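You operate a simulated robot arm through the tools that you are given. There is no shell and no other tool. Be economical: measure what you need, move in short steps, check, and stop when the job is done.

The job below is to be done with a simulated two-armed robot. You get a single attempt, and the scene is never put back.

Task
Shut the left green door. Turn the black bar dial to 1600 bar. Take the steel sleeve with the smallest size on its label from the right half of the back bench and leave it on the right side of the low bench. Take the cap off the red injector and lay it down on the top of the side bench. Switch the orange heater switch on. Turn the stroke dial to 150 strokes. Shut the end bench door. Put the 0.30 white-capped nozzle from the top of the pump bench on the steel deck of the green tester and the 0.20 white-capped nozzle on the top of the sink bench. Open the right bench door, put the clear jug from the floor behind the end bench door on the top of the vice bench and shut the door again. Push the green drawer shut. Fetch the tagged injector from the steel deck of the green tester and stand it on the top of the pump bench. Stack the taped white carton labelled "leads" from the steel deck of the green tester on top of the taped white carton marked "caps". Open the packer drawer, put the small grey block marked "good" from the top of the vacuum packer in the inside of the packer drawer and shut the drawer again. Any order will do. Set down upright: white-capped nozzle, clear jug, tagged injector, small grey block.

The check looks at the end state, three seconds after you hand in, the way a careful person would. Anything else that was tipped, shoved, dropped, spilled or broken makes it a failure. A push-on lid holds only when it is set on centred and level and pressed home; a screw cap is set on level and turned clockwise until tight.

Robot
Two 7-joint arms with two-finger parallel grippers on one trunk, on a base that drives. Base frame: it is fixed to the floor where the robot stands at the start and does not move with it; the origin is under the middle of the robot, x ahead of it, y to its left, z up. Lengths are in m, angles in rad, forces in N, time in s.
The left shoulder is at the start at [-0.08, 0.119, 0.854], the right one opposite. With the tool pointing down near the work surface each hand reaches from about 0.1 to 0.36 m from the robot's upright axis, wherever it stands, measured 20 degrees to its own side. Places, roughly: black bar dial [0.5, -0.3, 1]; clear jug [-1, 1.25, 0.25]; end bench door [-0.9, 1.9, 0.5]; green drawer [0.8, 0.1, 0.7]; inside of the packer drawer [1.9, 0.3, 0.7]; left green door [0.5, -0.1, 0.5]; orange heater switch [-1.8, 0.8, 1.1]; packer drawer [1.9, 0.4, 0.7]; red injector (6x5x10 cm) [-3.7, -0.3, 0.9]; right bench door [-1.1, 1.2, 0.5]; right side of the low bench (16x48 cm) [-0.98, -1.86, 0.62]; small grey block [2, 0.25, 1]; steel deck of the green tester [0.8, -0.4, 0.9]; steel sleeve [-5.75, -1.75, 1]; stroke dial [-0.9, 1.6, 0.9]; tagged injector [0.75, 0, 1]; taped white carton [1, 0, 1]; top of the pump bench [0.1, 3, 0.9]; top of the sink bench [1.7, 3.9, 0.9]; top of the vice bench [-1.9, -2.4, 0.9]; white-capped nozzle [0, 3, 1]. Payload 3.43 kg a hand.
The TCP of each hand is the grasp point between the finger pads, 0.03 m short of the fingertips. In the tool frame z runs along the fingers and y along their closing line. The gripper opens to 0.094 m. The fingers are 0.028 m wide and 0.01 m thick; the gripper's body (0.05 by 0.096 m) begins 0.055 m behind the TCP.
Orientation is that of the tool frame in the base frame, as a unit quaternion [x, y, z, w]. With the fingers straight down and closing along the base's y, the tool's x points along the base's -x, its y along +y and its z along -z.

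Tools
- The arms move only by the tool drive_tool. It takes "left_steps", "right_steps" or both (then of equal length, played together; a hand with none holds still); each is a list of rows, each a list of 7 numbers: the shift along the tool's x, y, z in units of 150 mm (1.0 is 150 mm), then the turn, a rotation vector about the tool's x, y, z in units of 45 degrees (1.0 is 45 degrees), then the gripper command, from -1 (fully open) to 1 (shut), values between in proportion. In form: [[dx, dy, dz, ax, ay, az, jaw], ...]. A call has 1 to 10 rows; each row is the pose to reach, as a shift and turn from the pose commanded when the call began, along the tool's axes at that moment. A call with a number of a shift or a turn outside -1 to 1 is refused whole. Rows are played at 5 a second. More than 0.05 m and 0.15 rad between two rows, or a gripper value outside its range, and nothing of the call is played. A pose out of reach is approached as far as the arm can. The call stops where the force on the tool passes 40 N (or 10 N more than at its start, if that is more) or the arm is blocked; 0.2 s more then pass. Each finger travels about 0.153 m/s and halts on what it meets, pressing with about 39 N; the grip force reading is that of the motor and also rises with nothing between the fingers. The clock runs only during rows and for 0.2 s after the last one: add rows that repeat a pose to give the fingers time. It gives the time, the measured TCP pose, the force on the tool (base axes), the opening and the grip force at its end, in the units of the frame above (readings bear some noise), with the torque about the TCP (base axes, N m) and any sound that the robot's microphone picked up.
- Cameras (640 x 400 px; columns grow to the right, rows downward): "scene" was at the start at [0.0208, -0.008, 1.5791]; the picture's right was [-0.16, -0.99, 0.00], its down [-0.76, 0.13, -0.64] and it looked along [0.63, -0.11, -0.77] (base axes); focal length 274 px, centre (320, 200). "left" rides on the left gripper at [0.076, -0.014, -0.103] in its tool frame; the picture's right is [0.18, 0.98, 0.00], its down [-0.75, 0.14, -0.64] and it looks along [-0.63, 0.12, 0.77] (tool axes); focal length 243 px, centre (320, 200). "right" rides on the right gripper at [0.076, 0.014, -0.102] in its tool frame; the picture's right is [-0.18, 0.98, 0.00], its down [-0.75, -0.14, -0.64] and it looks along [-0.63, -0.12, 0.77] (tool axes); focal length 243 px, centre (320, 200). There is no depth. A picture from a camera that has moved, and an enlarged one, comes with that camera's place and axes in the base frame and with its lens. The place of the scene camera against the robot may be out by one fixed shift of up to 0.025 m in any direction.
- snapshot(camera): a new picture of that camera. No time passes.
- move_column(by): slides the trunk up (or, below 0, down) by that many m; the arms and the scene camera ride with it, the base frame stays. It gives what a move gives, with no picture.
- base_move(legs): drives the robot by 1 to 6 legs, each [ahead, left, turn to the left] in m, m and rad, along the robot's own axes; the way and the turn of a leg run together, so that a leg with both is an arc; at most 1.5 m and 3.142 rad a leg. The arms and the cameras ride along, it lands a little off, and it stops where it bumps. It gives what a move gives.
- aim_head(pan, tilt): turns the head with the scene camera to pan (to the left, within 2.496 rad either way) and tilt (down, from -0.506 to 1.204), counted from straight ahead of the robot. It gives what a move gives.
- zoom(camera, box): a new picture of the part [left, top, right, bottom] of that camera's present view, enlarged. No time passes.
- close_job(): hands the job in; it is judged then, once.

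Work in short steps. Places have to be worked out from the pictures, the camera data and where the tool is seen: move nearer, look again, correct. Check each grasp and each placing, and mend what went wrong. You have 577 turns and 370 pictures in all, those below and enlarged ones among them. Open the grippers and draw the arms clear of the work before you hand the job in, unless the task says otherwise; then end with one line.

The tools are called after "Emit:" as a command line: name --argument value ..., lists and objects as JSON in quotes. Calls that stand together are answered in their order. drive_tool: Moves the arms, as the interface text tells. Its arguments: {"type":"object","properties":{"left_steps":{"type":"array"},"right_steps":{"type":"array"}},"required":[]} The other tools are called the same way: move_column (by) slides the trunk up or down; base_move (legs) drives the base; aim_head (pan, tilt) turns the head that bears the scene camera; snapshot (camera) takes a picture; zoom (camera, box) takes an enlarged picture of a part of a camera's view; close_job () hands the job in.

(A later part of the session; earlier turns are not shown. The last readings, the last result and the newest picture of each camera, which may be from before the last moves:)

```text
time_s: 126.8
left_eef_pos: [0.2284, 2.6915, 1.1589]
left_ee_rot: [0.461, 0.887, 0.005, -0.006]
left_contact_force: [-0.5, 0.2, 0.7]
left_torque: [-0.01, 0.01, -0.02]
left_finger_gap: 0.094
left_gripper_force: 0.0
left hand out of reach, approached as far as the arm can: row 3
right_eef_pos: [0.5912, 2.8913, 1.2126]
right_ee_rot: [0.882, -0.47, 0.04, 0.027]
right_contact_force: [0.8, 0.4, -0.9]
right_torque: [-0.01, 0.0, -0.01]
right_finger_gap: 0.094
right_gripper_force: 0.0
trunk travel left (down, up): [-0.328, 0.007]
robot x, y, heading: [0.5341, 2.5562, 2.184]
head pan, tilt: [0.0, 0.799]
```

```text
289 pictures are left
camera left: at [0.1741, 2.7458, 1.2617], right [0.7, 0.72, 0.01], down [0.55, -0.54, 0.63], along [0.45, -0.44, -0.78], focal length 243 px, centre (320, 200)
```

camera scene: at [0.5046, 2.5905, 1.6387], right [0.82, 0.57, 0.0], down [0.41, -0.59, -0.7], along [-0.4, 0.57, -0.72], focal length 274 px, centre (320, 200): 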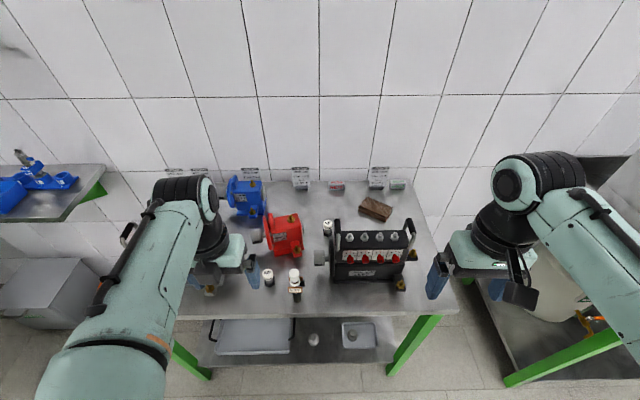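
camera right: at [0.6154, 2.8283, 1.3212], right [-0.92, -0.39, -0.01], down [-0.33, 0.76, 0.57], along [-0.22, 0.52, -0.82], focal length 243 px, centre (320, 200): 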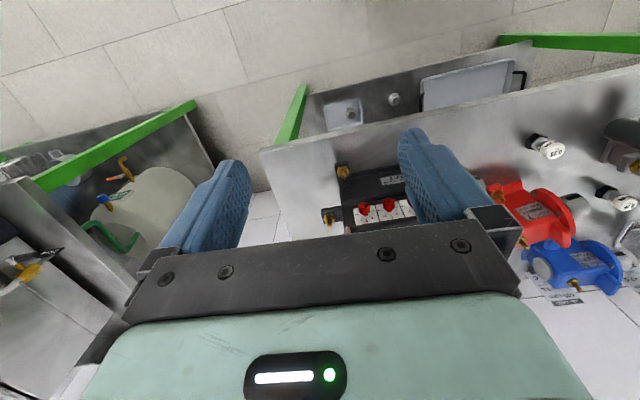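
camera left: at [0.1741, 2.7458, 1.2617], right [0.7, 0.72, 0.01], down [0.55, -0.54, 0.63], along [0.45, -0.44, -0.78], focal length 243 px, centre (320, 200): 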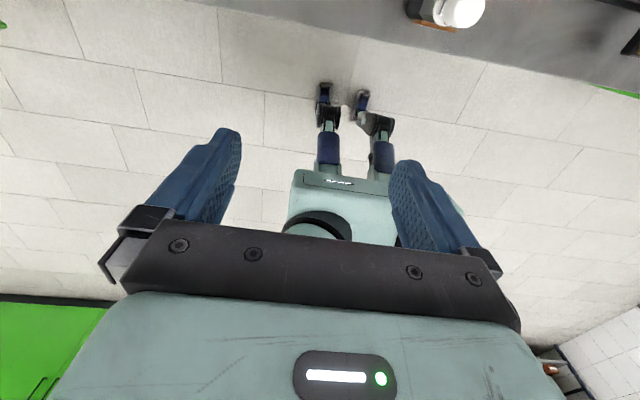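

I rotated the wrong way; I rotate the left wrist back by 180° to the normal orientation.

Emit:
drive_tool --left_steps '[[0, 0, 0, 0, 0, 0.17, -1], [0, 0, 0, 0, 0, 0.34, -1], [0, 0, 0, 0, 0, 0.51, -1], [0, 0, 0, 0, 0, 0.68, -1], [0, 0, 0, 0, 0, 0.85, -1], [0, 0, 0, 0, 0, 1, -1]]'

Emit:
drive_tool --left_steps '[[0, 0, 0, 0, 0, 0.17, -1], [0, 0, 0, 0, 0, 0.34, -1], [0, 0, 0, 0, 0, 0.51, -1], [0, 0, 0, 0, 0, 0.68, -1], [0, 0, 0, 0, 0, 0.85, -1], [0, 0, 0, 0, 0, 1, -1]]'

Emit:
drive_tool --left_steps '[[0, 0, 0, 0, 0, 0.17, -1], [0, 0, 0, 0, 0, 0.34, -1], [0, 0, 0, 0, 0, 0.51, -1], [0, 0, 0, 0, 0, 0.68, -1], [0, 0, 0, 0, 0, 0.85, -1], [0, 0, 0, 0, 0, 1, -1]]'

Emit:
drive_tool --left_steps '[[0, 0, 0, 0, 0, 0.17, -1], [0, 0, 0, 0, 0, 0.34, -1], [0, 0, 0, 0, 0, 0.51, -1], [0, 0, 0, 0, 0, 0.68, -1], [0, 0, 0, 0, 0, 0.85, -1], [0, 0, 0, 0, 0, 1, -1]]'

Emit:
snapshot --camera "left"

```text
time_s: 128.2
left_eef_pos: [0.2278, 2.6921, 1.1574]
left_ee_rot: [0.766, 0.643, 0.003, -0.007]
left_contact_force: [0.3, 0.0, -0.5]
left_torque: [0.02, 0.01, -0.01]
left_finger_gap: 0.0942
left_gripper_force: 0.0
right_eef_pos: [0.5901, 2.8916, 1.2121]
right_ee_rot: [0.882, -0.47, 0.04, 0.027]
right_contact_force: [0.1, 0.7, 0.2]
right_torque: [-0.02, -0.02, 0.03]
right_finger_gap: 0.0936
right_gripper_force: 0.1
trunk travel left (down, up): [-0.328, 0.007]
robot x, y, heading: [0.535, 2.5546, 2.183]
head pan, tilt: [0.0, 0.799]
```

```text
time_s: 129.6
left_eef_pos: [0.2258, 2.6904, 1.1581]
left_ee_rot: [0.953, 0.301, -0.001, -0.006]
left_contact_force: [0.1, -0.6, 0.2]
left_torque: [-0.03, 0.0, -0.01]
left_finger_gap: 0.0939
left_gripper_force: 0.0
right_eef_pos: [0.5899, 2.8905, 1.2132]
right_ee_rot: [0.881, -0.47, 0.04, 0.027]
right_contact_force: [-0.9, 0.7, 0.9]
right_torque: [-0.01, 0.01, -0.02]
right_finger_gap: 0.0937
right_gripper_force: 0.1
trunk travel left (down, up): [-0.328, 0.007]
robot x, y, heading: [0.5335, 2.5551, 2.178]
head pan, tilt: [0.0, 0.799]
```

```text
time_s: 131.0
left_eef_pos: [0.2274, 2.6905, 1.157]
left_ee_rot: [0.996, -0.089, -0.003, -0.007]
left_contact_force: [0.3, 0.5, 0.7]
left_torque: [0.06, 0.01, 0.01]
left_finger_gap: 0.0937
left_gripper_force: 0.0
right_eef_pos: [0.5897, 2.8904, 1.2134]
right_ee_rot: [0.882, -0.47, 0.04, 0.027]
right_contact_force: [-0.5, 0.5, -0.2]
right_torque: [0.01, -0.02, 0.0]
right_finger_gap: 0.094
right_gripper_force: 0.1
trunk travel left (down, up): [-0.328, 0.007]
robot x, y, heading: [0.536, 2.5569, 2.177]
head pan, tilt: [0.0, 0.799]
```

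```text
time_s: 132.4
left_eef_pos: [0.2261, 2.6904, 1.1575]
left_ee_rot: [0.887, -0.462, -0.007, -0.006]
left_contact_force: [-0.7, 0.7, -0.3]
left_torque: [0.0, 0.02, 0.0]
left_finger_gap: 0.0941
left_gripper_force: 0.0
right_eef_pos: [0.5906, 2.8899, 1.2109]
right_ee_rot: [0.881, -0.47, 0.04, 0.028]
right_contact_force: [-0.7, 0.3, 0.8]
right_torque: [-0.01, -0.01, -0.03]
right_finger_gap: 0.0941
right_gripper_force: 0.0
trunk travel left (down, up): [-0.328, 0.007]
robot x, y, heading: [0.5337, 2.553, 2.182]
head pan, tilt: [0.0, 0.799]
```

```text
288 pictures are left
camera left: at [0.2833, 2.6369, 1.2583], right [-0.7, -0.71, -0.01], down [-0.54, 0.53, 0.65], along [-0.46, 0.46, -0.76], focal length 243 px, centre (320, 200)
```

left: 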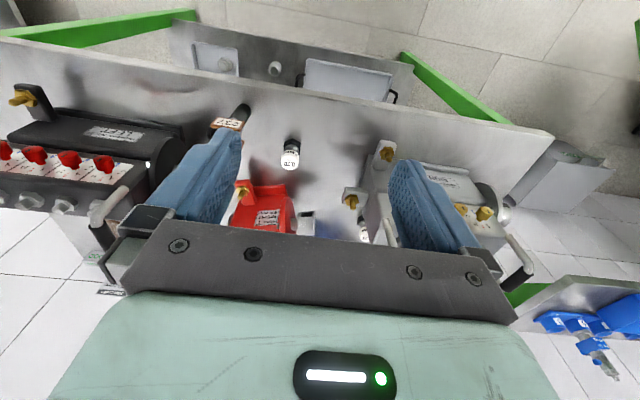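

0.20 nozzle is at about (0.167,2.825). I move above it with a narrower opening and look again.

Emit:
drive_tool --left_steps '[[-0.3, -0.06, 0, 0, 0, 0, -0.3], [-0.6, -0.12, 0, 0, 0, 0, -0.3], [-0.9, -0.19, 0, 0, 0, 0, -0.3], [-0.96, -0.19, 0.2, 0, 0, 0, -0.3], [-0.96, -0.19, 0.5, 0, 0, 0, -0.3], [-0.96, -0.19, 0.8, 0, 0, 0, -0.3]]'

Emit:
snapshot --camera "left"

```text
time_s: 133.8
left_eef_pos: [0.1664, 2.8285, 1.039]
left_ee_rot: [0.887, -0.461, -0.006, -0.005]
left_contact_force: [-0.5, -0.4, 0.4]
left_torque: [-0.01, 0.01, 0.02]
left_finger_gap: 0.0611
left_gripper_force: 0.1
right_eef_pos: [0.5886, 2.8912, 1.2121]
right_ee_rot: [0.881, -0.47, 0.04, 0.027]
right_contact_force: [-0.5, 0.3, 0.3]
right_torque: [-0.03, -0.06, -0.01]
right_finger_gap: 0.0938
right_gripper_force: 0.1
trunk travel left (down, up): [-0.328, 0.007]
robot x, y, heading: [0.5307, 2.557, 2.184]
head pan, tilt: [0.0, 0.799]
```

```text
287 pictures are left
camera left: at [0.2227, 2.775, 1.1411], right [-0.7, -0.72, -0.01], down [-0.54, 0.53, 0.65], along [-0.46, 0.46, -0.76], focal length 243 px, centre (320, 200)
```

left: 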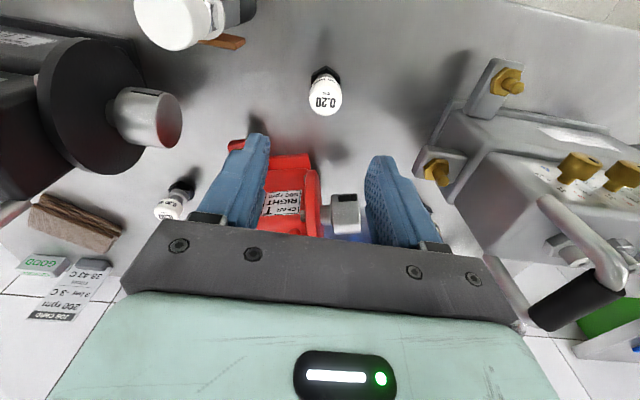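

Centred over the nozzle. I descend to TCP z≈0.888 and close.

Emit:
drive_tool --left_steps '[[0.02, 0, 0.3, 0, 0, 0, -0.3], [0.02, 0, 0.6, 0, 0, 0, -0.3], [0.02, 0, 0.85, 0, 0, 0, -0.3], [0.02, 0, 1, 0, 0, 0, -0.3], [0.02, 0, 1, 0, 0, 0, 0.2], [0.02, 0, 1, 0, 0, 0, 0.6], [0.02, 0, 1, 0, 0, 0, 0.8]]'

Emit:
snapshot --camera "left"

```text
time_s: 135.4
left_eef_pos: [0.1667, 2.8259, 0.8909]
left_ee_rot: [0.887, -0.461, -0.007, -0.006]
left_contact_force: [-7.8, -2.7, 13.9]
left_torque: [-0.4, 0.32, -0.12]
left_finger_gap: 0.032
left_gripper_force: 39.5
right_eef_pos: [0.5895, 2.8892, 1.2114]
right_ee_rot: [0.881, -0.471, 0.041, 0.028]
right_contact_force: [0.0, -0.1, -0.1]
right_torque: [0.02, 0.0, 0.0]
right_finger_gap: 0.0939
right_gripper_force: 0.0
trunk travel left (down, up): [-0.328, 0.007]
robot x, y, heading: [0.5352, 2.5538, 2.185]
head pan, tilt: [0.0, 0.799]
```

```text
286 pictures are left
camera left: at [0.2234, 2.7717, 0.9912], right [-0.7, -0.72, -0.01], down [-0.54, 0.53, 0.65], along [-0.47, 0.46, -0.76], focal length 243 px, centre (320, 200)
```

left: 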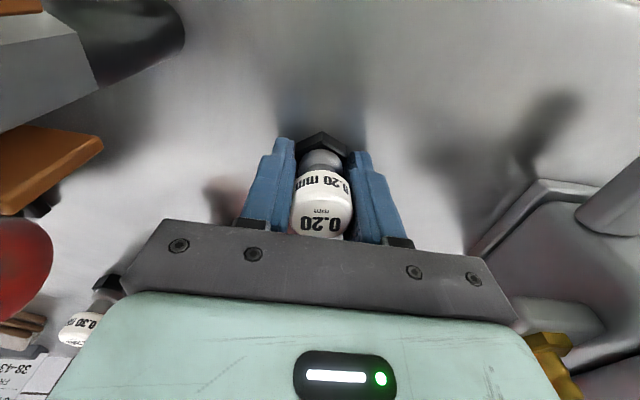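

Gripped (32 mm). I lift it and pull it back over the robot's side.

Emit:
drive_tool --left_steps '[[0, 0, -0.2, 0, 0, 0, 0.8], [0, 0, -0.5, 0, 0, 0, 0.8], [0, 0, -0.8, 0, 0, 0, 0.8], [0, 0, -1, 0, 0, 0, 0.8]]'

Emit:
drive_tool --left_steps '[[0.2, 0.1, -0.2, 0, 0, 0, 0.8], [0.4, 0.2, -0.4, 0, 0, 0, 0.8], [0.6, 0.4, -0.5, 0, 0, 0, 0.8], [0.8, 0.6, -0.5, 0, 0, 0, 0.8]]'

Emit:
snapshot --camera "left"

Emit:
snapshot --camera "scene"

```text
time_s: 136.4
left_eef_pos: [0.1701, 2.822, 1.0397]
left_ee_rot: [0.887, -0.462, -0.006, -0.005]
left_contact_force: [-0.6, 0.0, -0.9]
left_torque: [0.01, 0.0, -0.03]
left_finger_gap: 0.032
left_gripper_force: 39.0
right_eef_pos: [0.5885, 2.8899, 1.2131]
right_ee_rot: [0.881, -0.47, 0.039, 0.028]
right_contact_force: [-0.1, 0.0, 0.3]
right_torque: [0.0, -0.03, -0.04]
right_finger_gap: 0.0941
right_gripper_force: 0.2
trunk travel left (down, up): [-0.328, 0.007]
robot x, y, heading: [0.5365, 2.558, 2.176]
head pan, tilt: [0.0, 0.799]
```

```text
time_s: 137.4
left_eef_pos: [0.167, 2.6703, 1.1139]
left_ee_rot: [0.887, -0.461, -0.006, -0.005]
left_contact_force: [0.3, -1.5, -0.6]
left_torque: [0.02, 0.03, -0.01]
left_finger_gap: 0.0323
left_gripper_force: 38.5
right_eef_pos: [0.5898, 2.889, 1.2128]
right_ee_rot: [0.881, -0.471, 0.04, 0.028]
right_contact_force: [0.4, 0.0, 0.4]
right_torque: [-0.02, -0.03, 0.02]
right_finger_gap: 0.094
right_gripper_force: 0.1
trunk travel left (down, up): [-0.328, 0.007]
robot x, y, heading: [0.5355, 2.5558, 2.182]
head pan, tilt: [0.0, 0.799]
```

```text
285 pictures are left
camera left: at [0.2236, 2.6167, 1.215], right [-0.7, -0.72, -0.01], down [-0.54, 0.53, 0.65], along [-0.46, 0.46, -0.76], focal length 243 px, centre (320, 200)
```

left: 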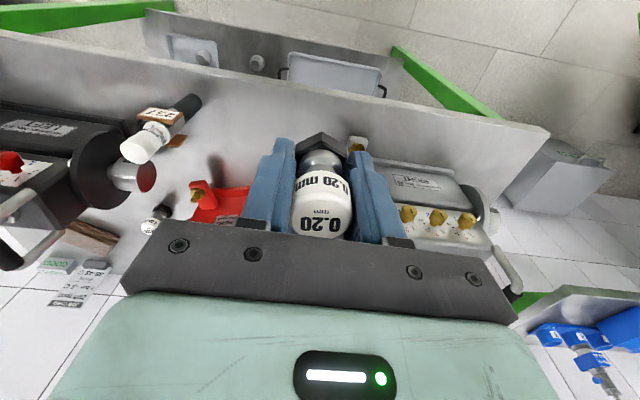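

```text
284 pictures are left
camera scene: at [0.504, 2.5886, 1.6386], right [0.82, 0.57, 0.0], down [0.41, -0.59, -0.7], along [-0.4, 0.57, -0.72], focal length 274 px, centre (320, 200)
```

scene: 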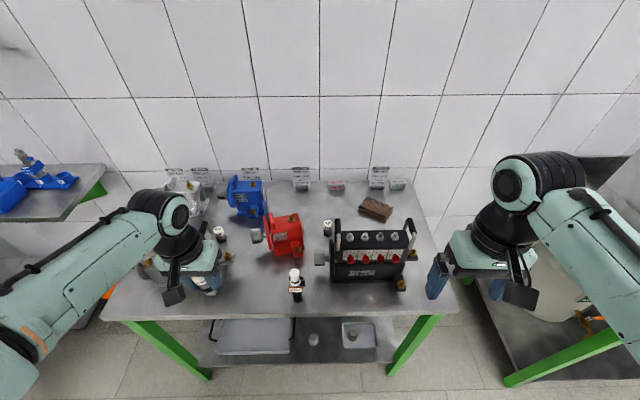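

0.20 is held. The 0.30 nozzle is at about (0.21,3.07). I straighten the right hand's tilt and bring it toward there, then advance the base 6 cm.

Emit:
drive_tool --right_steps '[[-0.1, 0.25, 0, 0, -0.12, 0, -1], [-0.2, 0.5, 0, 0, -0.12, 0, -1], [-0.4, 0.75, 0, 0, -0.12, 0, -1], [-0.6, 1, 0, 0, -0.12, 0, -1], [-0.9, 1, 0, 0, -0.12, 0, -1]]'

Emit:
base_move --legs '[[0.06, 0, 0]]'

Emit:
snapshot --camera "right"

Emit:
snapshot --camera "scene"

```text
time_s: 138.6
left_eef_pos: [0.1674, 2.6739, 1.1128]
left_ee_rot: [0.888, -0.461, -0.006, -0.004]
left_contact_force: [-0.4, 0.7, -0.7]
left_torque: [-0.02, 0.0, 0.04]
left_finger_gap: 0.0323
left_gripper_force: 38.6
right_eef_pos: [0.3853, 2.9201, 1.2035]
right_ee_rot: [0.882, -0.471, -0.001, 0.006]
right_contact_force: [1.3, 0.1, -0.2]
right_torque: [-0.03, 0.01, 0.04]
right_finger_gap: 0.094
right_gripper_force: 0.1
trunk travel left (down, up): [-0.328, 0.007]
robot x, y, heading: [0.5344, 2.5582, 2.184]
head pan, tilt: [0.0, 0.799]
```

```text
time_s: 139.6
left_eef_pos: [0.1321, 2.7216, 1.1132]
left_ee_rot: [0.887, -0.461, -0.005, -0.005]
left_contact_force: [-0.7, 0.0, -2.1]
left_torque: [-0.01, -0.03, 0.04]
left_finger_gap: 0.0317
left_gripper_force: 39.1
right_eef_pos: [0.3538, 2.969, 1.2027]
right_ee_rot: [0.883, -0.47, -0.002, 0.006]
right_contact_force: [0.7, 0.0, -0.2]
right_torque: [0.0, 0.01, -0.01]
right_finger_gap: 0.0938
right_gripper_force: 0.0
trunk travel left (down, up): [-0.328, 0.007]
robot x, y, heading: [0.5, 2.6064, 2.184]
head pan, tilt: [0.0, 0.799]
```

```text
283 pictures are left
camera right: at [0.3836, 2.8986, 1.3055], right [-0.92, -0.39, 0.01], down [-0.3, 0.71, 0.64], along [-0.26, 0.58, -0.77], focal length 243 px, centre (320, 200)
```

right: 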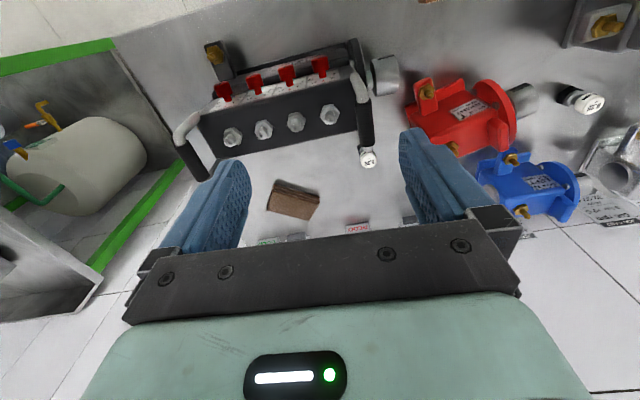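

```text
282 pictures are left
camera scene: at [0.4693, 2.6395, 1.6383], right [0.82, 0.57, 0.0], down [0.41, -0.59, -0.7], along [-0.4, 0.57, -0.72], focal length 274 px, centre (320, 200)
```

scene: 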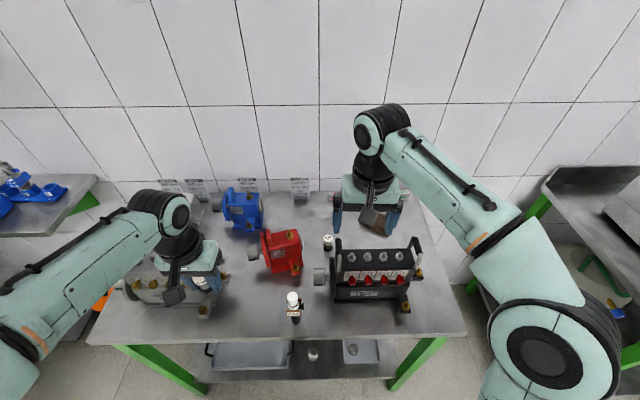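

The nozzle is at (0.2075,3.07) right behind the pump's handle, so I rotate the right hand -90° (camera to the right, clear space) while moving over it.

Emit:
drive_tool --right_steps '[[-0.18, 0.07, 0, 0, 0, -0.17, -0.6], [-0.36, 0.14, 0, 0, 0, -0.34, -0.6], [-0.54, 0.21, 0, 0, 0, -0.51, -0.6], [-0.72, 0.28, 0, 0, 0, -0.68, -0.6], [-0.9, 0.35, 0, 0, 0, -0.85, -0.6], [-1, 0.43, 0, 0, 0, -1, -0.6]]'

Emit:
drive_tool --right_steps '[[0, 0, 0, 0, 0, -0.17, -0.6], [0, 0, 0, 0, 0, -0.34, -0.6], [0, 0, 0, 0, 0, -0.51, -0.6], [0, 0, 0, 0, 0, -0.68, -0.6], [0, 0, 0, 0, 0, -0.85, -0.6], [0, 0, 0, 0, 0, -1, -0.6]]'

Emit:
snapshot --camera "right"

Emit:
snapshot --camera "scene"

```text
time_s: 140.9
left_eef_pos: [0.1291, 2.7214, 1.113]
left_ee_rot: [0.887, -0.462, -0.005, -0.006]
left_contact_force: [-0.8, -0.1, -0.4]
left_torque: [0.03, -0.04, 0.01]
left_finger_gap: 0.032
left_gripper_force: 38.6
right_eef_pos: [0.2273, 3.0038, 1.168]
right_ee_rot: [0.995, -0.097, -0.003, 0.003]
right_contact_force: [-0.4, 0.0, 0.4]
right_torque: [0.0, -0.02, 0.01]
right_finger_gap: 0.0751
right_gripper_force: 0.0
right hand out of reach, approached as far as the arm can: row 4, 5, 6
trunk travel left (down, up): [-0.328, 0.007]
robot x, y, heading: [0.4992, 2.6056, 2.184]
head pan, tilt: [0.0, 0.799]
```

```text
time_s: 142.3
left_eef_pos: [0.1319, 2.7227, 1.1135]
left_ee_rot: [0.887, -0.462, -0.005, -0.004]
left_contact_force: [-0.8, -1.0, -1.3]
left_torque: [-0.02, 0.02, 0.0]
left_finger_gap: 0.032
left_gripper_force: 38.7
right_eef_pos: [0.2279, 3.0054, 1.1685]
right_ee_rot: [0.957, 0.291, -0.005, 0.003]
right_contact_force: [-0.2, -0.9, -0.4]
right_torque: [0.03, 0.0, 0.02]
right_finger_gap: 0.0749
right_gripper_force: 0.1
trunk travel left (down, up): [-0.328, 0.007]
robot x, y, heading: [0.4996, 2.6038, 2.178]
head pan, tilt: [0.0, 0.799]
```

```text
281 pictures are left
camera right: at [0.3003, 3.0378, 1.271], right [0.4, -0.92, 0.0], down [-0.7, -0.3, 0.65], along [-0.6, -0.26, -0.76], focal length 243 px, centre (320, 200)
```

right: 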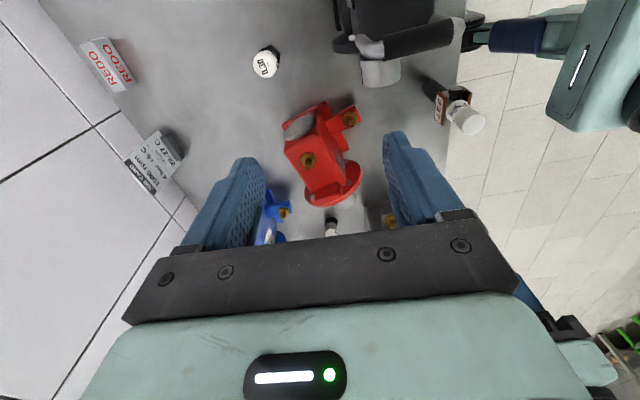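

```text
280 pictures are left
camera scene: at [0.4687, 2.6402, 1.6387], right [0.82, 0.57, 0.0], down [0.41, -0.59, -0.7], along [-0.4, 0.57, -0.72], focal length 274 px, centre (320, 200)
```

scene: 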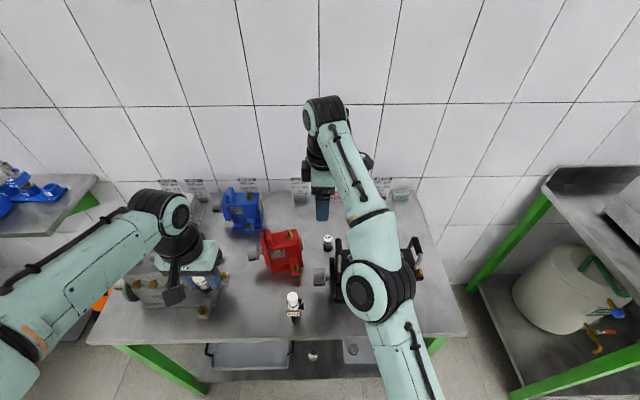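

Nozzle base at about (0.21,3.075). I move forward and lower together to stay in reach.

Emit:
drive_tool --right_steps '[[0.05, -0.1, 0.2, 0, 0, 0, -0.6], [0.1, -0.2, 0.4, 0, 0, 0, -0.6], [0.155, -0.35, 0.6, 0, 0, 0, -0.6], [0.155, -0.45, 0.8, 0, 0, 0, -0.6]]'

Emit:
snapshot --camera "right"

Emit:
zoom --camera "scene" --box '[240, 130, 480, 350]'

```text
time_s: 143.3
left_eef_pos: [0.1309, 2.7231, 1.1138]
left_ee_rot: [0.887, -0.461, -0.005, -0.005]
left_contact_force: [0.2, -0.4, -0.5]
left_torque: [-0.01, 0.04, 0.0]
left_finger_gap: 0.0318
left_gripper_force: 39.3
right_eef_pos: [0.2113, 3.0717, 1.0481]
right_ee_rot: [0.957, 0.291, -0.004, 0.002]
right_contact_force: [0.5, 0.0, -0.2]
right_torque: [0.01, -0.01, -0.04]
right_finger_gap: 0.0753
right_gripper_force: 0.0
right hand out of reach, approached as far as the arm can: row 4
trunk travel left (down, up): [-0.328, 0.007]
robot x, y, heading: [0.5036, 2.609, 2.174]
head pan, tilt: [0.0, 0.799]
```

```text
279 pictures are left
camera right: at [0.2828, 3.1038, 1.1499], right [0.39, -0.92, 0.0], down [-0.7, -0.3, 0.65], along [-0.6, -0.26, -0.76], focal length 243 px, centre (320, 200)
```

right: 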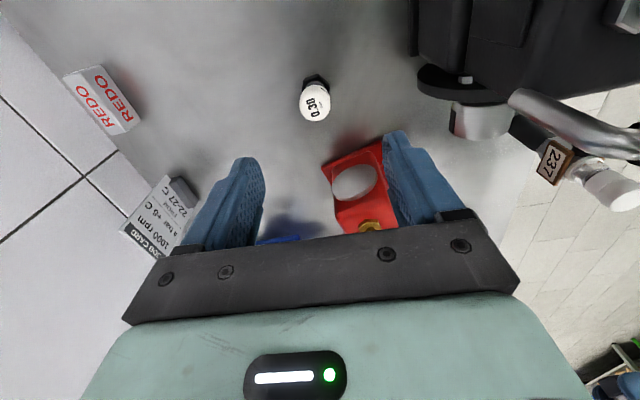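

```text
1.82 times, centred on (360, 240) of scene
camera zoom: at [0.4689, 2.6404, 1.6387], right [0.82, 0.57, 0.0], down [0.41, -0.59, -0.7], along [-0.4, 0.57, -0.72], focal length 497 px, centre (247, 127)
```

zoom: 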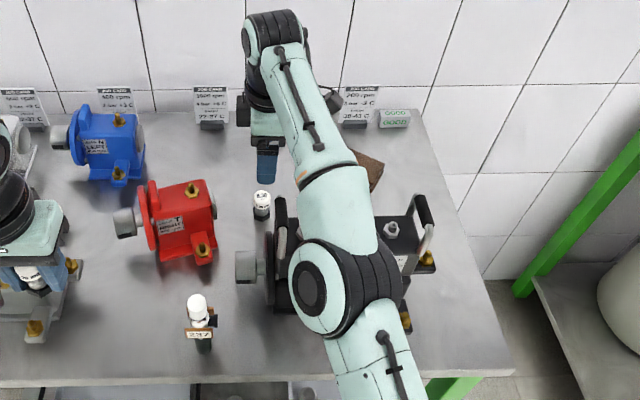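

Nozzle at (0.2075,3.0755). I lower half way with a small correction, then check the elbow's clearance over the pump.

Emit:
drive_tool --right_steps '[[0, -0.037, 0.15, 0, 0, 0, -0.4], [0, -0.037, 0.3, 0, 0, 0, -0.4], [0, -0.037, 0.5, 0, 0, 0, -0.4]]'

Emit:
zoom --camera "scene" --box '[240, 130, 480, 350]'

Emit:
snapshot --camera "right"

Emit:
snapshot --camera "left"

```text
time_s: 144.2
left_eef_pos: [0.1324, 2.7223, 1.1131]
left_ee_rot: [0.887, -0.462, -0.005, -0.004]
left_contact_force: [-0.7, -0.9, -1.2]
left_torque: [0.03, 0.02, 0.0]
left_finger_gap: 0.0318
left_gripper_force: 39.1
right_eef_pos: [0.1983, 3.0826, 0.9758]
right_ee_rot: [0.957, 0.29, -0.005, 0.003]
right_contact_force: [-0.9, 0.9, -0.3]
right_torque: [0.02, -0.02, 0.03]
right_finger_gap: 0.0658
right_gripper_force: 0.1
right hand out of reach, approached as far as the arm can: row 2, 3
trunk travel left (down, up): [-0.328, 0.007]
robot x, y, heading: [0.499, 2.6045, 2.179]
head pan, tilt: [0.0, 0.799]
```

```text
1.82 times, centred on (360, 240) of scene
camera zoom: at [0.4685, 2.6405, 1.6387], right [0.82, 0.57, 0.0], down [0.41, -0.59, -0.7], along [-0.4, 0.57, -0.72], focal length 497 px, centre (247, 127)
```

zoom: 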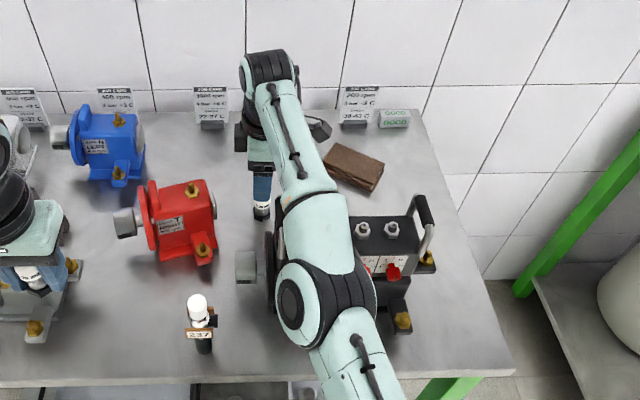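

```text
276 pictures are left
camera right: at [0.2696, 3.1145, 1.0769], right [0.39, -0.92, 0.01], down [-0.7, -0.3, 0.65], along [-0.6, -0.26, -0.76], focal length 243 px, centre (320, 200)
```

right: 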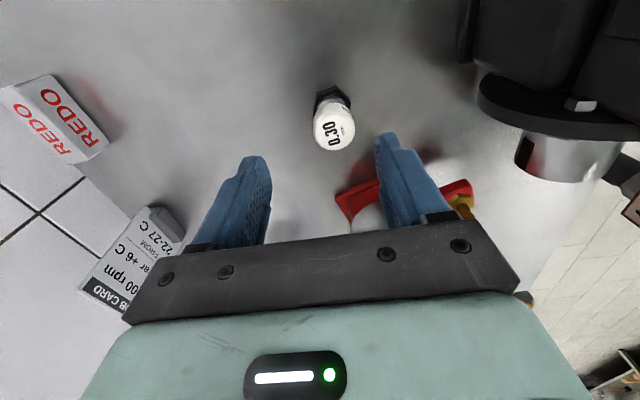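

```text
275 pictures are left
camera left: at [0.1883, 2.6689, 1.2149], right [-0.7, -0.71, -0.01], down [-0.54, 0.53, 0.65], along [-0.46, 0.46, -0.76], focal length 243 px, centre (320, 200)
```

left: 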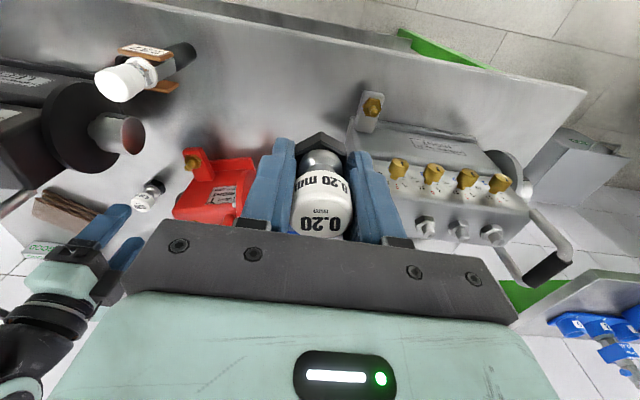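

The right elbow hovers low over the LEFT pump. I raise the hand again and shift the base left 0.2 so the arm passes beside that pump instead.

Emit:
drive_tool --right_steps '[[0, 0.05, -0.25, 0, 0, 0, -0.4], [0, 0.2, -0.5, 0, 0, 0, -0.4], [0, 0.4, -0.75, 0, 0, 0, -0.4], [0, 0.6, -1, 0, 0, 0, -0.4]]'

Emit:
drive_tool --right_steps '[[0, 0.2, -0.1, 0, 0, 0, -0.4], [0, 0.4, -0.2, 0, 0, 0, -0.4], [0, 0.6, -0.3, 0, 0, 0, -0.4]]' --left_steps '[[0.1, 0, -0.1, 0, 0, 0, 0.8], [0.3, 0, -0.2, 0, 0, 0, 0.8], [0.4, 0, -0.3, 0, 0, 0, 0.8]]'

Emit:
base_move --legs '[[0, 0.2, 0]]'

Emit:
snapshot --camera "scene"

Emit:
snapshot --camera "right"

```text
time_s: 145.2
left_eef_pos: [0.1334, 2.7223, 1.1136]
left_ee_rot: [0.887, -0.462, -0.006, -0.006]
left_contact_force: [0.3, -0.3, -0.6]
left_torque: [-0.01, 0.0, 0.0]
left_finger_gap: 0.0317
left_gripper_force: 38.6
right_eef_pos: [0.2252, 3.0306, 1.1361]
right_ee_rot: [0.957, 0.29, -0.003, 0.001]
right_contact_force: [-0.2, 0.0, -0.4]
right_torque: [0.03, 0.0, 0.0]
right_finger_gap: 0.0658
right_gripper_force: 0.1
right hand out of reach, approached as far as the arm can: row 2, 3, 4
trunk travel left (down, up): [-0.328, 0.007]
robot x, y, heading: [0.502, 2.6066, 2.182]
head pan, tilt: [0.0, 0.799]
```

```text
time_s: 145.9
left_eef_pos: [0.1643, 2.6687, 1.1564]
left_ee_rot: [0.888, -0.46, -0.005, -0.005]
left_contact_force: [-1.6, 0.1, -1.0]
left_torque: [0.04, -0.03, 0.0]
left_finger_gap: 0.032
left_gripper_force: 38.7
right_eef_pos: [0.2656, 2.957, 1.1809]
right_ee_rot: [0.957, 0.29, -0.005, 0.0]
right_contact_force: [-1.0, -0.5, -0.2]
right_torque: [0.02, -0.04, 0.02]
right_finger_gap: 0.0657
right_gripper_force: 0.1
right hand out of reach, approached as far as the arm can: row 1
trunk travel left (down, up): [-0.328, 0.007]
robot x, y, heading: [0.5, 2.6033, 2.177]
head pan, tilt: [0.0, 0.799]
```

```text
time_s: 148.3
left_eef_pos: [0.0022, 2.5565, 1.1578]
left_ee_rot: [0.888, -0.46, -0.005, -0.005]
left_contact_force: [-0.2, 0.1, -1.3]
left_torque: [0.0, 0.03, 0.01]
left_finger_gap: 0.0319
left_gripper_force: 38.9
right_eef_pos: [0.1028, 2.844, 1.179]
right_ee_rot: [0.956, 0.292, -0.005, 0.003]
right_contact_force: [-0.8, 0.8, -0.6]
right_torque: [0.01, 0.04, 0.03]
right_finger_gap: 0.0657
right_gripper_force: 0.1
trunk travel left (down, up): [-0.328, 0.007]
robot x, y, heading: [0.3351, 2.4894, 2.184]
head pan, tilt: [0.0, 0.799]
```

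```text
274 pictures are left
camera scene: at [0.3045, 2.5251, 1.6387], right [0.82, 0.58, 0.0], down [0.41, -0.59, -0.7], along [-0.4, 0.57, -0.72], focal length 274 px, centre (320, 200)
```

scene: 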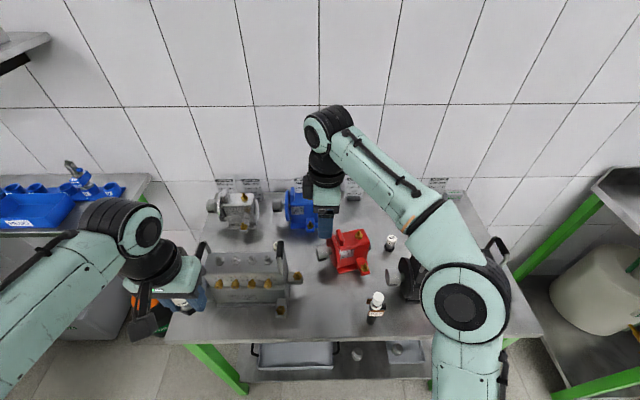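

```text
273 pictures are left
camera right: at [0.1745, 2.8753, 1.2814], right [0.4, -0.92, 0.0], down [-0.7, -0.3, 0.65], along [-0.59, -0.26, -0.76], focal length 243 px, centre (320, 200)
```

right: 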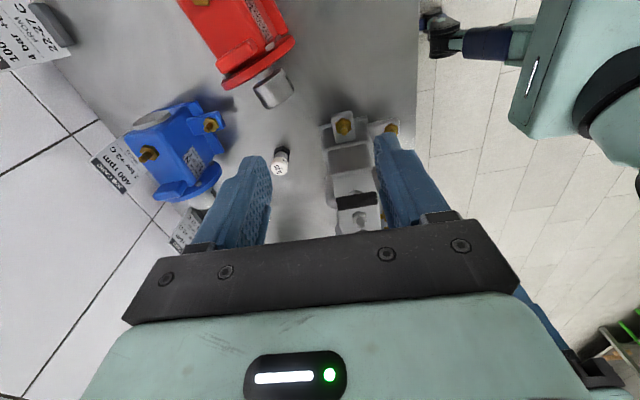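

I advance 4 cm more and bring the right hand over the nozzle from this side.

Emit:
base_move --legs '[[0.04, 0, 0]]'

Emit:
drive_tool --right_steps '[[0.25, -0.15, 0, 0, 0, 0, -0.4], [0.5, -0.3, 0, 0, 0, 0, -0.4], [0.75, -0.45, 0.1, 0, 0, 0, -0.4], [1, -0.6, 0.2, 0, 0, 0, -0.4]]'

Emit:
snapshot --camera "right"

Emit:
snapshot --camera "scene"

```text
time_s: 149.2
left_eef_pos: [-0.0178, 2.5854, 1.158]
left_ee_rot: [0.888, -0.459, -0.006, -0.005]
left_contact_force: [-0.6, -0.3, -0.9]
left_torque: [0.01, 0.02, 0.0]
left_finger_gap: 0.0319
left_gripper_force: 39.0
right_eef_pos: [0.0815, 2.8733, 1.1803]
right_ee_rot: [0.956, 0.294, -0.005, 0.002]
right_contact_force: [0.0, 0.1, -0.5]
right_torque: [0.02, 0.0, -0.03]
right_finger_gap: 0.0658
right_gripper_force: 0.1
trunk travel left (down, up): [-0.328, 0.007]
robot x, y, heading: [0.3133, 2.5222, 2.181]
head pan, tilt: [0.0, 0.799]
```

```text
time_s: 150.2
left_eef_pos: [-0.0193, 2.588, 1.158]
left_ee_rot: [0.888, -0.46, -0.005, -0.005]
left_contact_force: [-1.0, 0.3, -1.2]
left_torque: [-0.03, -0.01, -0.04]
left_finger_gap: 0.0317
left_gripper_force: 39.2
right_eef_pos: [0.1522, 3.0353, 1.1493]
right_ee_rot: [0.956, 0.294, -0.005, 0.003]
right_contact_force: [0.5, -0.2, 0.6]
right_torque: [-0.03, 0.01, 0.0]
right_finger_gap: 0.0659
right_gripper_force: 0.1
trunk travel left (down, up): [-0.328, 0.007]
robot x, y, heading: [0.3142, 2.5192, 2.183]
head pan, tilt: [0.0, 0.799]
```

```text
272 pictures are left
camera right: at [0.2235, 3.0673, 1.2511], right [0.4, -0.92, 0.0], down [-0.7, -0.3, 0.65], along [-0.59, -0.26, -0.76], focal length 243 px, centre (320, 200)
```

right: 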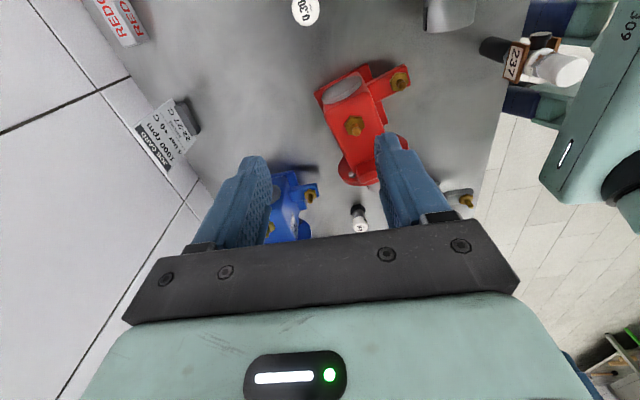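

```text
271 pictures are left
camera scene: at [0.2825, 2.5576, 1.6387], right [0.82, 0.58, 0.0], down [0.41, -0.59, -0.7], along [-0.4, 0.57, -0.72], focal length 274 px, centre (320, 200)
```

scene: 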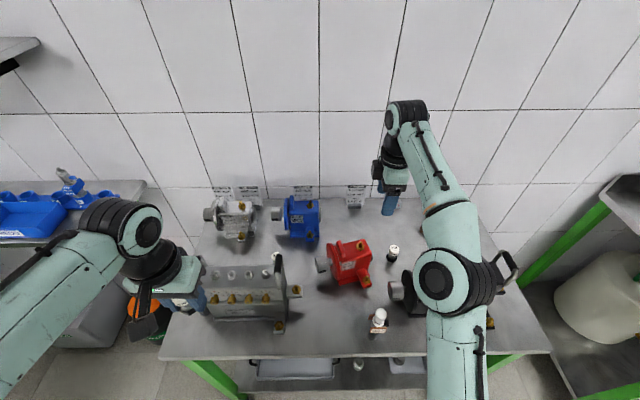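

The elbow is now bent higher. I finish moving over the nozzle while lowering.

Emit:
drive_tool --right_steps '[[0.15, -0.01, 0.15, 0, 0, 0, -0.4], [0.3, -0.02, 0.35, 0, 0, 0, -0.4], [0.456, -0.027, 0.55, 0, 0, 0, -0.4], [0.456, -0.027, 0.8, 0, 0, 0, -0.4]]'

Emit:
snapshot --camera "right"

Emit:
snapshot --camera "scene"

```text
time_s: 151.2
left_eef_pos: [-0.0196, 2.5879, 1.157]
left_ee_rot: [0.888, -0.46, -0.006, -0.005]
left_contact_force: [-0.8, 0.3, -1.2]
left_torque: [-0.01, 0.02, 0.0]
left_finger_gap: 0.0318
left_gripper_force: 38.7
right_eef_pos: [0.2034, 3.0764, 1.0269]
right_ee_rot: [0.956, 0.293, -0.005, 0.003]
right_contact_force: [0.5, 0.2, -0.7]
right_torque: [-0.04, 0.05, 0.0]
right_finger_gap: 0.0658
right_gripper_force: 0.0
trunk travel left (down, up): [-0.328, 0.007]
robot x, y, heading: [0.3134, 2.5177, 2.185]
head pan, tilt: [0.0, 0.799]
```

```text
270 pictures are left
camera right: at [0.2751, 3.1086, 1.1292], right [0.4, -0.92, 0.0], down [-0.7, -0.3, 0.65], along [-0.6, -0.26, -0.76], focal length 243 px, centre (320, 200)
```

right: 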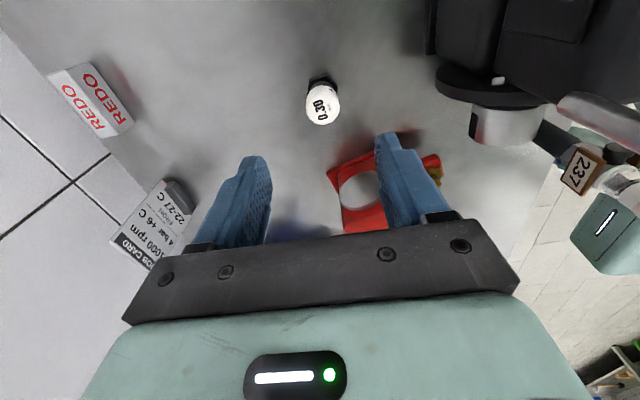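

```text
269 pictures are left
camera scene: at [0.282, 2.5569, 1.6387], right [0.82, 0.58, 0.0], down [0.41, -0.59, -0.7], along [-0.4, 0.57, -0.72], focal length 274 px, centre (320, 200)
```

scene: 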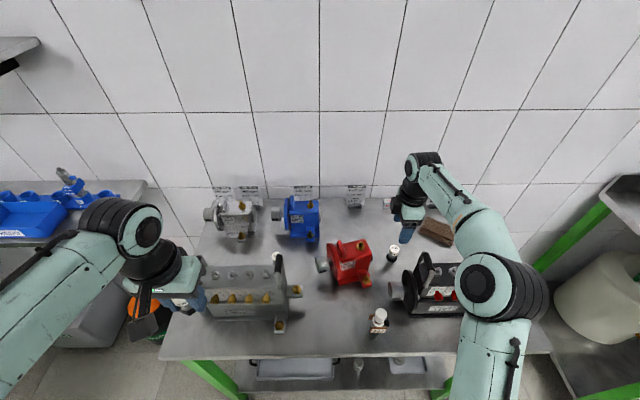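

Elbow is high now; nozzle centred to ~4 mm. I descend to z≈0.89 and close.

Emit:
drive_tool --right_steps '[[0.03, 0, 0.25, 0, 0, 0, -0.4], [0.03, 0, 0.5, 0, 0, 0, -0.4], [0.03, 0, 0.7, 0, 0, 0, -0.4], [0.03, 0, 0.88, 0, 0, 0, -0.4], [0.03, 0, 0.88, 0, 0, 0, 0.2], [0.03, 0, 0.88, 0, 0, 0, 0.6], [0.03, 0, 0.88, 0, 0, 0, 0.8]]'

Emit:
snapshot --camera "right"

```text
time_s: 152.8
left_eef_pos: [-0.0199, 2.586, 1.1582]
left_ee_rot: [0.888, -0.459, -0.005, -0.005]
left_contact_force: [0.7, 0.0, -0.9]
left_torque: [0.0, 0.01, 0.01]
left_finger_gap: 0.0317
left_gripper_force: 39.2
right_eef_pos: [0.2065, 3.0761, 0.8968]
right_ee_rot: [0.956, 0.293, -0.006, 0.002]
right_contact_force: [1.3, -0.2, 1.2]
right_torque: [-0.01, 0.0, 0.0]
right_finger_gap: 0.0289
right_gripper_force: 39.2
trunk travel left (down, up): [-0.328, 0.007]
robot x, y, heading: [0.3136, 2.5208, 2.185]
head pan, tilt: [0.0, 0.799]
```

```text
268 pictures are left
camera right: at [0.2784, 3.1077, 0.9986], right [0.4, -0.92, 0.0], down [-0.7, -0.3, 0.65], along [-0.59, -0.26, -0.76], focal length 243 px, centre (320, 200)
```

right: 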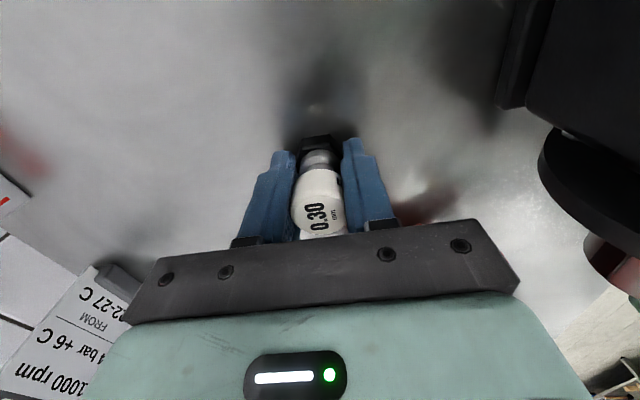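

0.30 gripped. I lift it straight up and retract.

Emit:
drive_tool --right_steps '[[0, 0, -0.25, 0, 0, 0, 0.8], [0, 0, -0.5, 0, 0, 0, 0.8], [0, 0, -0.75, 0, 0, 0, 0.8], [0, 0, -1, 0, 0, 0, 0.8]]'

Emit:
drive_tool --right_steps '[[0, 0.05, -0.25, 0, 0, 0, 0.8], [0, 0.1, -0.5, 0, 0, 0, 0.8], [0, 0.3, -0.7, 0, 0, 0, 0.8], [0, 0.6, -0.7, 0, 0, 0, 0.8], [0, 0.9, -0.7, 0, 0, 0, 0.8]]'

Emit:
base_move --legs '[[-0.4, 0, 0]]'

Emit:
snapshot --camera "scene"

```text
time_s: 153.8
left_eef_pos: [-0.0182, 2.5861, 1.1568]
left_ee_rot: [0.889, -0.458, -0.006, -0.006]
left_contact_force: [0.6, 0.2, -0.6]
left_torque: [0.03, 0.02, 0.02]
left_finger_gap: 0.0313
left_gripper_force: 39.2
right_eef_pos: [0.2124, 3.073, 1.0449]
right_ee_rot: [0.956, 0.292, -0.004, 0.002]
right_contact_force: [0.3, -1.3, -0.7]
right_torque: [0.01, 0.02, 0.0]
right_finger_gap: 0.0288
right_gripper_force: 38.3
trunk travel left (down, up): [-0.328, 0.007]
robot x, y, heading: [0.3141, 2.5228, 2.19]
head pan, tilt: [0.0, 0.799]
```

```text
time_s: 155.0
left_eef_pos: [-0.0197, 2.5859, 1.1571]
left_ee_rot: [0.888, -0.459, -0.005, -0.005]
left_contact_force: [-0.5, -0.1, -1.5]
left_torque: [0.01, 0.02, -0.02]
left_finger_gap: 0.0314
left_gripper_force: 38.9
right_eef_pos: [0.2897, 2.9656, 1.149]
right_ee_rot: [0.956, 0.292, -0.005, 0.002]
right_contact_force: [-0.1, -0.3, -1.1]
right_torque: [0.05, 0.01, -0.01]
right_finger_gap: 0.0289
right_gripper_force: 39.1
trunk travel left (down, up): [-0.328, 0.007]
robot x, y, heading: [0.3157, 2.5235, 2.189]
head pan, tilt: [0.0, 0.799]
```

```text
time_s: 157.5
left_eef_pos: [0.212, 2.2609, 1.1582]
left_ee_rot: [0.887, -0.461, -0.006, -0.005]
left_contact_force: [-0.6, -0.3, -1.2]
left_torque: [-0.02, 0.0, 0.01]
left_finger_gap: 0.031
left_gripper_force: 39.5
right_eef_pos: [0.5195, 2.6389, 1.1487]
right_ee_rot: [0.957, 0.291, -0.005, 0.002]
right_contact_force: [0.0, -0.3, -0.3]
right_torque: [-0.02, 0.02, -0.03]
right_finger_gap: 0.0286
right_gripper_force: 38.7
trunk travel left (down, up): [-0.328, 0.007]
robot x, y, heading: [0.543, 2.1942, 2.18]
head pan, tilt: [0.0, 0.799]
```

```text
267 pictures are left
camera scene: at [0.5132, 2.2282, 1.6388], right [0.82, 0.57, 0.0], down [0.41, -0.59, -0.7], along [-0.4, 0.57, -0.72], focal length 274 px, centre (320, 200)
```

scene: 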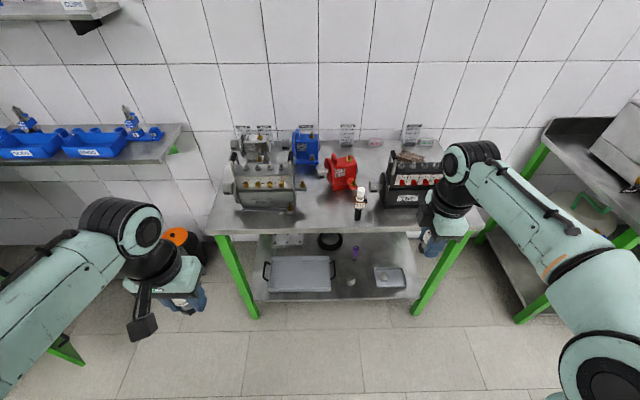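

Both nozzles held. I slide right along the wall toward the sink bench.

Emit:
base_move --legs '[[0, -1.45, 0]]'

Emit:
snapshot --camera "scene"

```text
time_s: 170.6
left_eef_pos: [1.4096, 3.1137, 1.157]
left_ee_rot: [0.893, -0.45, -0.006, -0.005]
left_contact_force: [-0.2, 0.2, -1.1]
left_torque: [0.0, 0.01, 0.01]
left_finger_gap: 0.0289
left_gripper_force: 39.4
right_eef_pos: [1.7089, 3.4986, 1.1474]
right_ee_rot: [0.953, 0.303, -0.005, 0.001]
right_contact_force: [-0.4, -0.3, 0.0]
right_torque: [0.02, 0.03, 0.0]
right_finger_gap: 0.0286
right_gripper_force: 38.8
trunk travel left (down, up): [-0.328, 0.007]
robot x, y, heading: [1.7444, 3.0575, 2.205]
head pan, tilt: [0.0, 0.799]
```

```text
266 pictures are left
camera scene: at [1.7125, 3.0888, 1.6387], right [0.81, 0.59, 0.0], down [0.43, -0.58, -0.7], along [-0.41, 0.56, -0.72], focal length 274 px, centre (320, 200)
```

scene: 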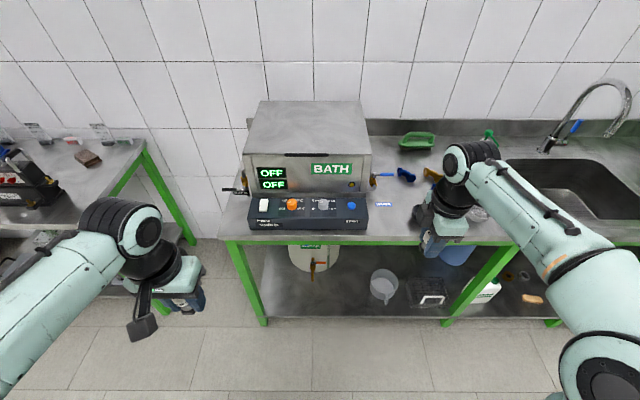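

I zoom in on the free area right of the bath.

Emit:
zoom --camera "scene" --box '[340, 110, 520, 260]'

```text
2.67 times, centred on (430, 185) of scene
camera zoom: at [1.7125, 3.0888, 1.6387], right [0.81, 0.59, 0.0], down [0.43, -0.58, -0.7], along [-0.41, 0.56, -0.72], focal length 729 px, centre (27, 240)
```

zoom: 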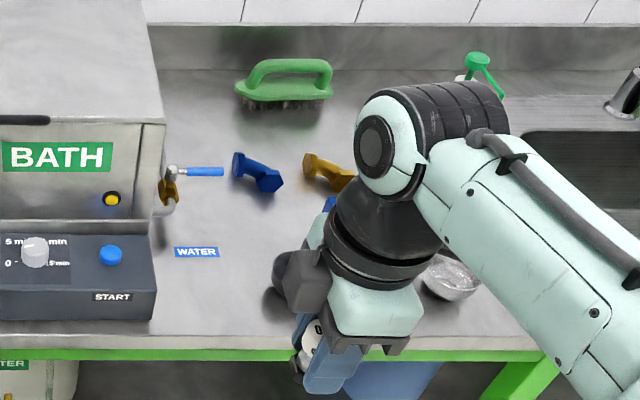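

Target spot on the sink bench: about (1.56,3.757). I bring the left hand to its reach pose, then shift right 0.39 and forward 0.3.

Emit:
drive_tool --left_steps '[[-0.15, -0.2, 0, 0, 0, 0, 0.8], [-0.3, -0.4, 0, 0, 0, 0, 0.8], [-0.45, -0.6, 0, 0, 0, 0, 0.8], [-0.6, -0.77, 0, 0, 0, 0, 0.8]]'

Emit:
base_move --legs '[[0, -0.39, -0.025], [0.29, 0, 0]]'

Emit:
snapshot --camera "scene"

Emit:
snapshot --camera "left"

```text
time_s: 171.6
left_eef_pos: [1.4513, 3.2552, 1.1593]
left_ee_rot: [0.893, -0.451, -0.007, -0.006]
left_contact_force: [-0.8, -0.3, -0.7]
left_torque: [-0.03, -0.02, 0.02]
left_finger_gap: 0.0289
left_gripper_force: 38.8
right_eef_pos: [1.7098, 3.4993, 1.1488]
right_ee_rot: [0.953, 0.303, -0.005, 0.002]
right_contact_force: [1.8, 0.0, -0.7]
right_torque: [-0.01, 0.02, 0.0]
right_finger_gap: 0.0287
right_gripper_force: 38.4
trunk travel left (down, up): [-0.328, 0.007]
robot x, y, heading: [1.7406, 3.0541, 2.207]
head pan, tilt: [0.0, 0.799]
```

```text
time_s: 177.2
left_eef_pos: [1.6109, 3.7186, 1.1595]
left_ee_rot: [0.889, -0.458, -0.004, -0.006]
left_contact_force: [0.4, 0.4, 0.0]
left_torque: [0.0, -0.01, 0.03]
left_finger_gap: 0.029
left_gripper_force: 39.3
right_eef_pos: [1.8746, 3.9605, 1.1485]
right_ee_rot: [0.955, 0.296, -0.005, 0.003]
right_contact_force: [-0.4, -0.4, -1.3]
right_torque: [0.02, -0.01, -0.02]
right_finger_gap: 0.0285
right_gripper_force: 39.1
trunk travel left (down, up): [-0.328, 0.007]
robot x, y, heading: [1.9004, 3.5171, 2.191]
head pan, tilt: [0.0, 0.799]
```

```text
264 pictures are left
camera scene: at [1.8705, 3.5499, 1.6385], right [0.81, 0.58, 0.0], down [0.42, -0.58, -0.7], along [-0.4, 0.57, -0.72], focal length 274 px, centre (320, 200)
```

scene: 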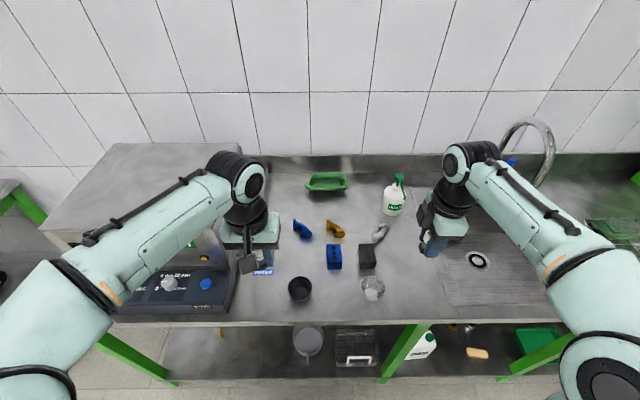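

```text
263 pictures are left
camera left: at [1.6686, 3.665, 1.2607], right [-0.69, -0.72, -0.01], down [-0.55, 0.52, 0.65], along [-0.47, 0.46, -0.76], focal length 243 px, centre (320, 200)
```

left: 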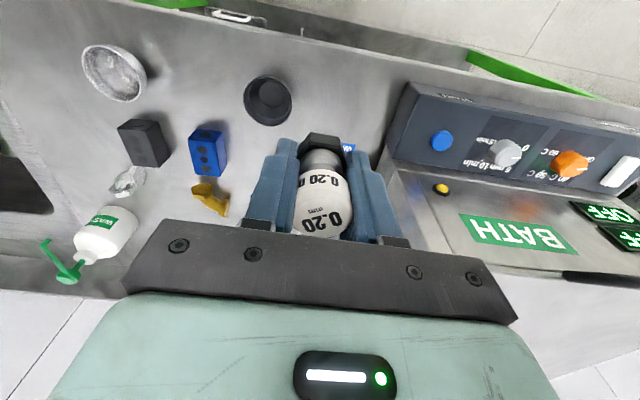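

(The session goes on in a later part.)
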